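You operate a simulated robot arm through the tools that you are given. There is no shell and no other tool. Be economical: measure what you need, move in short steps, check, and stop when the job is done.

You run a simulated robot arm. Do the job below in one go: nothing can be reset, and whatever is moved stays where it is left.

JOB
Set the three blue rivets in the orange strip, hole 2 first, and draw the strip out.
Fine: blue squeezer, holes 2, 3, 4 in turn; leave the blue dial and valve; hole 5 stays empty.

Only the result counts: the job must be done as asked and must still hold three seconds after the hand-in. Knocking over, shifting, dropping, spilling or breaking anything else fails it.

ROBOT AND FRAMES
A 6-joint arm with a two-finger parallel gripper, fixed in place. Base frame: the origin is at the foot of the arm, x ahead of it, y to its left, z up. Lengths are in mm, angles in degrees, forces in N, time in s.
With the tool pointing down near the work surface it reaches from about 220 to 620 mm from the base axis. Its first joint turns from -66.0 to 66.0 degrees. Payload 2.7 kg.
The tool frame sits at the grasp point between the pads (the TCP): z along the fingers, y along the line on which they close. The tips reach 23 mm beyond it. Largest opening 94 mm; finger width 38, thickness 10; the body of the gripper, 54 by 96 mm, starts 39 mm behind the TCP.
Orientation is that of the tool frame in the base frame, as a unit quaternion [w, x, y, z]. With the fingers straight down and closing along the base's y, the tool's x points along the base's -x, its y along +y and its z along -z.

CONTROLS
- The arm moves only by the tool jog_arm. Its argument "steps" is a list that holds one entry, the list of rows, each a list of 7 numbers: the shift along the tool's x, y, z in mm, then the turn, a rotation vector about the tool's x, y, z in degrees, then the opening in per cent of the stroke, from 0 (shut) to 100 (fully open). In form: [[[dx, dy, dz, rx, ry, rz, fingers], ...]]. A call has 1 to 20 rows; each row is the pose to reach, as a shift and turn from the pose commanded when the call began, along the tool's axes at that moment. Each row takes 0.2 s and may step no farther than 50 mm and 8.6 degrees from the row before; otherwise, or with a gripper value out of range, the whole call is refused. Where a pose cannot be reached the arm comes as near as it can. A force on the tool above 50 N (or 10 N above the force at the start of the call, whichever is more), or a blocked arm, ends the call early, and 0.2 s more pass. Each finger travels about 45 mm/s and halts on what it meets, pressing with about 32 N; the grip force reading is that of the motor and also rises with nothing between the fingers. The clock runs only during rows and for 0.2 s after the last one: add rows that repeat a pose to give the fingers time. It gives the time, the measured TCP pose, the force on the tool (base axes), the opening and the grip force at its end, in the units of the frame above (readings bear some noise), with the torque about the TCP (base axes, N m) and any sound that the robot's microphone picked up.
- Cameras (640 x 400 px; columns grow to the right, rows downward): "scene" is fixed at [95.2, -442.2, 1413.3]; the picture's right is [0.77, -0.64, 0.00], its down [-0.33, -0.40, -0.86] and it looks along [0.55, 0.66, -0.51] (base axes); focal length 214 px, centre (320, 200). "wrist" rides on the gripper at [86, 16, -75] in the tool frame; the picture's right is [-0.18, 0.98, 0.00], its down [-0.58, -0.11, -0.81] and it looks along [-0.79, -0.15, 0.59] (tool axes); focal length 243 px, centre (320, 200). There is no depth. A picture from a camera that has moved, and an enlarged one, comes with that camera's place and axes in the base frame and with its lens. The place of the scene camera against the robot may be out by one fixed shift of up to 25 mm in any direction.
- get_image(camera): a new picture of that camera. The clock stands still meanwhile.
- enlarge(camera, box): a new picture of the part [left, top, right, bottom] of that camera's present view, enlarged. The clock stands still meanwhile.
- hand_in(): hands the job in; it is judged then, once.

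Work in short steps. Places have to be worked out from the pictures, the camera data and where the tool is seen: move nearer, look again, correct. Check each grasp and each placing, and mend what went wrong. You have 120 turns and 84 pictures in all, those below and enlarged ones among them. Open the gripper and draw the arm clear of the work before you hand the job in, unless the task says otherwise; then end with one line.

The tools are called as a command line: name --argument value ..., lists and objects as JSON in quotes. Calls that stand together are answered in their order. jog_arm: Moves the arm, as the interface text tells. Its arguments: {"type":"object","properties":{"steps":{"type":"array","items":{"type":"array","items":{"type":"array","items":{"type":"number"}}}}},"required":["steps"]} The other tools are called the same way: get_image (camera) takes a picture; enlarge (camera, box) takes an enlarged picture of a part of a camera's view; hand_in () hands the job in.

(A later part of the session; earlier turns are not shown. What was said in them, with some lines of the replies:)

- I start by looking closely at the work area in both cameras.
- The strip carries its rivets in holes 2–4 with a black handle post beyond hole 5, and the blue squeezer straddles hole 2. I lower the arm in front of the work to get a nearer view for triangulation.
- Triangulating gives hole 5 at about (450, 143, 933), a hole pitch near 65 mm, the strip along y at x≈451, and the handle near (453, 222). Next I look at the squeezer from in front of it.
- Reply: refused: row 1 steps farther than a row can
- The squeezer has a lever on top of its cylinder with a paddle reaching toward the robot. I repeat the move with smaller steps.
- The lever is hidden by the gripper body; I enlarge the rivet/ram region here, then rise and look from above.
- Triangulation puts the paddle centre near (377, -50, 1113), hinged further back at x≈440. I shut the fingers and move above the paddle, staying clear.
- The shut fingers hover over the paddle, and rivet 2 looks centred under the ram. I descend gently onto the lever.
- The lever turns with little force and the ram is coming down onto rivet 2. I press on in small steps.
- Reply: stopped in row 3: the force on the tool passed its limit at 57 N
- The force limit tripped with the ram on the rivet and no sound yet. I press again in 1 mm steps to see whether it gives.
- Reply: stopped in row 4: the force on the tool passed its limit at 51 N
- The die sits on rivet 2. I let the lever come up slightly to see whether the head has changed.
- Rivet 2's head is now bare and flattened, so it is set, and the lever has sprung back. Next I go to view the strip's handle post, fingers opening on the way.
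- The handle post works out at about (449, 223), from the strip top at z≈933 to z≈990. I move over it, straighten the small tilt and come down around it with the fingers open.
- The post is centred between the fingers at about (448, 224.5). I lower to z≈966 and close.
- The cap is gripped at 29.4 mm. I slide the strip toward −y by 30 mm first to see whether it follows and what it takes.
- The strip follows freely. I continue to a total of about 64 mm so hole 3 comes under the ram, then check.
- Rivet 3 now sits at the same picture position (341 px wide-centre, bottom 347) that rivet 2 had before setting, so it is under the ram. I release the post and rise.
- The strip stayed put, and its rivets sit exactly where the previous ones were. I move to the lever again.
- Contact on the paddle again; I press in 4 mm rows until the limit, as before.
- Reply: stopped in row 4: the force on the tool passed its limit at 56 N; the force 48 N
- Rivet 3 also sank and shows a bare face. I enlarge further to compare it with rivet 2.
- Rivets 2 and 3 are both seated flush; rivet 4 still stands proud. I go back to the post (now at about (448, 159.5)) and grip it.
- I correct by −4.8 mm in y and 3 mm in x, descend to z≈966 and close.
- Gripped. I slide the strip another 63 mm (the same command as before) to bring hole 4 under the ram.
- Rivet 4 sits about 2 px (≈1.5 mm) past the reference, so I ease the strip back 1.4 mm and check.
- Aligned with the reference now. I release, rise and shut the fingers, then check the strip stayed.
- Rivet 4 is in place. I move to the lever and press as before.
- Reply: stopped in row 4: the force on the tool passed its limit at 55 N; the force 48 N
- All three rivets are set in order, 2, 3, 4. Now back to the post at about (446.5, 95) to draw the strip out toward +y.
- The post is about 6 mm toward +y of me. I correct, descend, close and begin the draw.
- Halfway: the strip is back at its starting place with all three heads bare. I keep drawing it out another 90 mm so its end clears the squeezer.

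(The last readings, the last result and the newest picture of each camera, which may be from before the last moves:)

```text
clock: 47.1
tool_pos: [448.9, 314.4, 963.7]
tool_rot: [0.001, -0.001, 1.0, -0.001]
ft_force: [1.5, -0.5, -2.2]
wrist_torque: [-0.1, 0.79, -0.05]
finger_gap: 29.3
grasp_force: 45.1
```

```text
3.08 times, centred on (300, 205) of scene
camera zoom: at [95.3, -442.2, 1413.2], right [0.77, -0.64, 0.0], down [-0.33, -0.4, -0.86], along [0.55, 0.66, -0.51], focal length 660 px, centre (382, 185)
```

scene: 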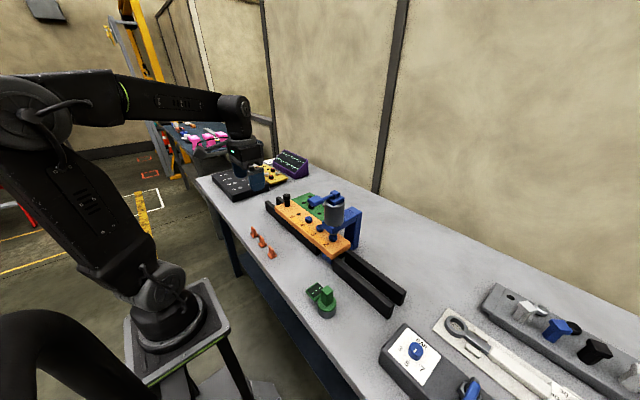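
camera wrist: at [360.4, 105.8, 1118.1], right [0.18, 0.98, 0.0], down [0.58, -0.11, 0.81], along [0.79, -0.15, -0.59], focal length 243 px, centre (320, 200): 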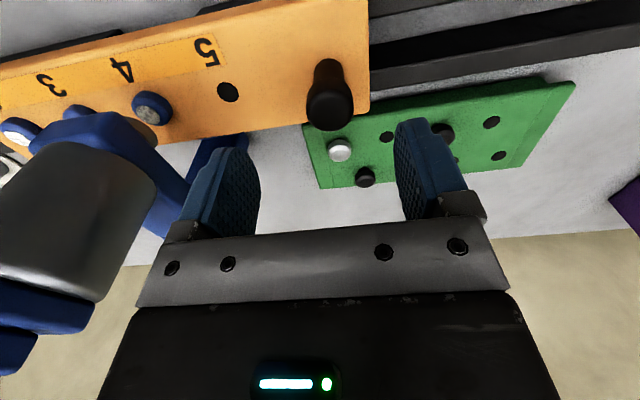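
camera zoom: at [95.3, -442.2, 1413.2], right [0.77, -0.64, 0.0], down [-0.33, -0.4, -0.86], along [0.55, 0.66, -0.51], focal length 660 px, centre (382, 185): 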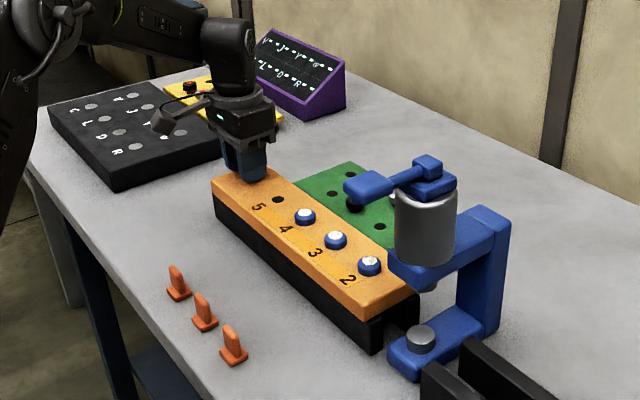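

The strip's end is now clear of the anvil. I take 15 mm more for margin, release, and rise clear.

jog_arm --steps '[[[0, 5, 0, 0, 0, 0, 0], [0, 10, 0, 0, 0, 0, 0], [0, 15, 0, 0, 0, 0, 0], [0, 15, 0, 0, 0, 0, 0]]]'

jog_arm --steps '[[[0, 0, 0, 0, 0, 0, 45], [0, 0, 0, 0, 0, 0, 60], [0, 0, 0, 0, 0, 0, 65], [0, 0, -30, 0, 0, 0, 65], [0, 0, -75, 0, 0, 0, 65], [0, 0, -120, 0, 0, 0, 65], [20, -10, -165, 0, 0, 0, 65], [50, -20, -195, 0, 0, 0, 65], [80, -30, -215, 0, 0, 0, 65], [80, -30, -215, 0, 0, 0, 65]]]'

get_image --camera "scene"

enlarge --camera "scene" --box '[210, 140, 390, 270]'

get_image --camera "wrist"

```text
clock: 48.1
tool_pos: [448.3, 324.9, 964.6]
tool_rot: [0.0, -0.002, 1.0, -0.003]
ft_force: [-5.6, -18.4, 6.5]
wrist_torque: [0.08, -0.41, 0.18]
finger_gap: 29.4
grasp_force: 45.4
```

```text
refused: row 7 steps farther than a row can; nothing moved
```

```text
47 pictures are left
```

scene: 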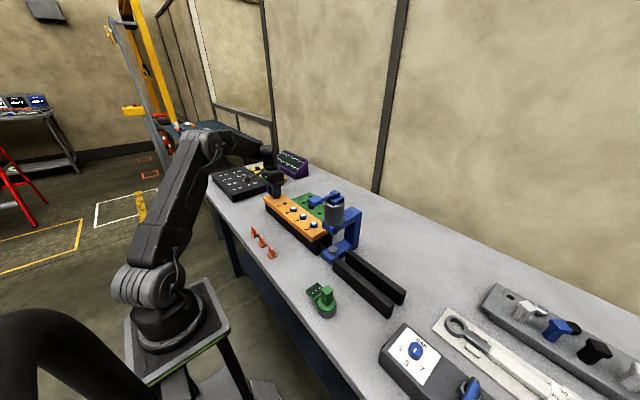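

```text
3.08 times, centred on (300, 205) of scene
camera zoom: at [94.9, -442.8, 1413.1], right [0.77, -0.64, 0.0], down [-0.33, -0.4, -0.86], along [0.55, 0.66, -0.51], focal length 660 px, centre (382, 185)
```

zoom: 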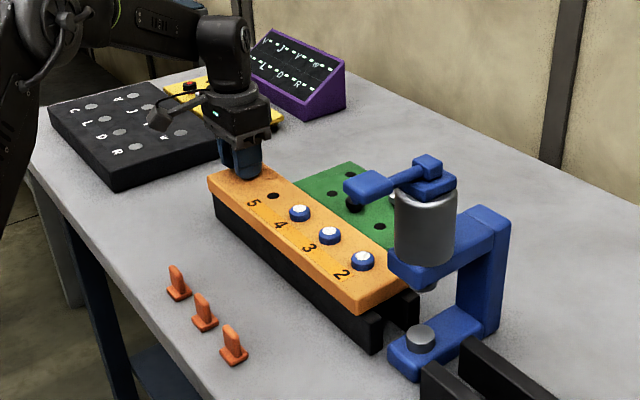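

```text
45 pictures are left
camera wrist: at [360.9, 341.4, 1038.7], right [0.18, 0.98, -0.01], down [0.58, -0.1, 0.81], along [0.79, -0.15, -0.59], focal length 243 px, centre (320, 200)
```

wrist: 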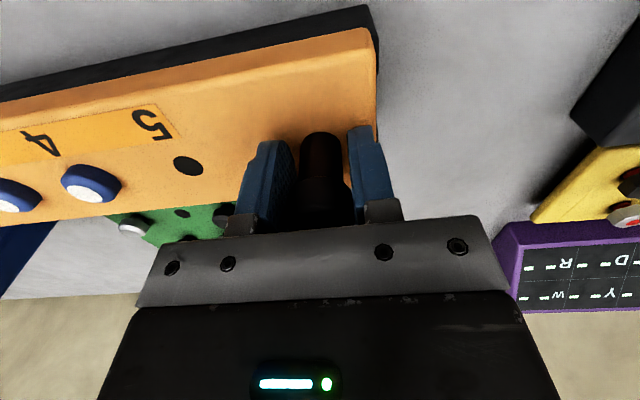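

A stop is felt at y≈325 (−18 N), so the strip is drawn out to its end. I relax the pull, release and rise in legal steps.

jog_arm --steps '[[[0, -3, 0, 0, 0, 0, 0], [0, -3, 0, 0, 0, 0, 45], [0, -3, 0, 0, 0, 0, 65], [0, -3, 0, 0, 0, 0, 65], [0, -3, -30, 0, 0, 0, 65], [0, -3, -75, 0, 0, 0, 65], [0, -3, -120, 0, 0, 0, 65], [10, -3, -160, 0, 0, 0, 65], [40, -8, -190, 0, 0, 0, 65], [75, -13, -210, 0, 0, 0, 65], [75, -13, -210, 0, 0, 0, 65]]]'

enlarge --camera "scene" --box '[210, 140, 390, 270]'

get_image --camera "wrist"

```text
clock: 50.5
tool_pos: [373.6, 313.2, 1172.6]
tool_rot: [0.001, 0.0, 1.0, -0.002]
ft_force: [-0.4, -1.2, -0.7]
wrist_torque: [-0.01, -0.02, -0.02]
finger_gap: 61.1
grasp_force: 0.0
```

```text
3.08 times, centred on (300, 205) of scene
camera zoom: at [95.2, -442.2, 1413.3], right [0.77, -0.64, 0.0], down [-0.33, -0.4, -0.86], along [0.55, 0.66, -0.51], focal length 660 px, centre (382, 185)
```

zoom: 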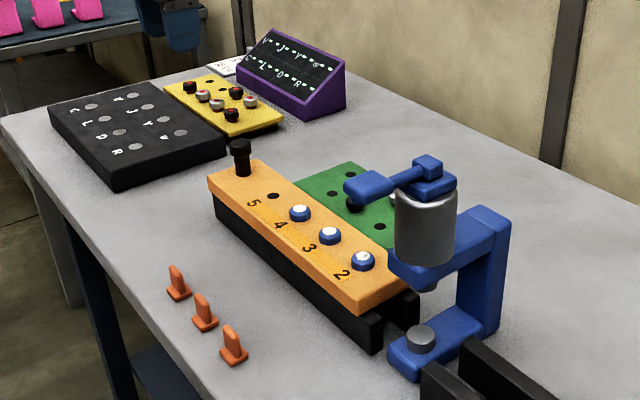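

```text
43 pictures are left
camera wrist: at [285.7, 330.5, 1247.0], right [0.18, 0.98, 0.0], down [0.58, -0.1, 0.81], along [0.79, -0.15, -0.59], focal length 243 px, centre (320, 200)
```

wrist: 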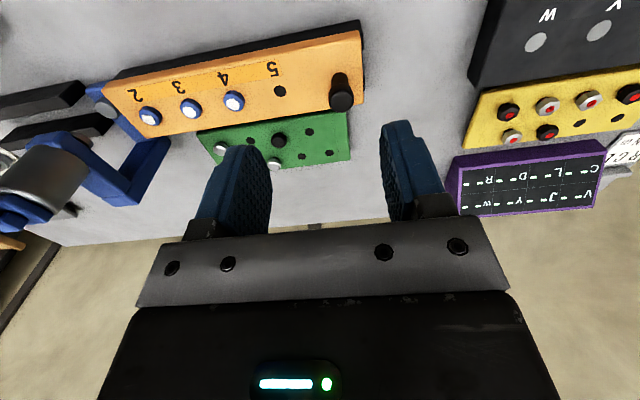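

The strip rests at its out stop, clear of the squeezer. Rivets 2, 3 and 4 are set, hole 5 is empty, and the arm is clear with the gripper open, so I hand in.

hand_in

```text
The job is handed in.
```

I set the three blue rivets in the orange strip with the blue squeezer, in order 2, 3, 4, and drew the strip out to its end stop, clear of the squeezer. Hole 5 is still empty, and I left the blue dial and valve alone.
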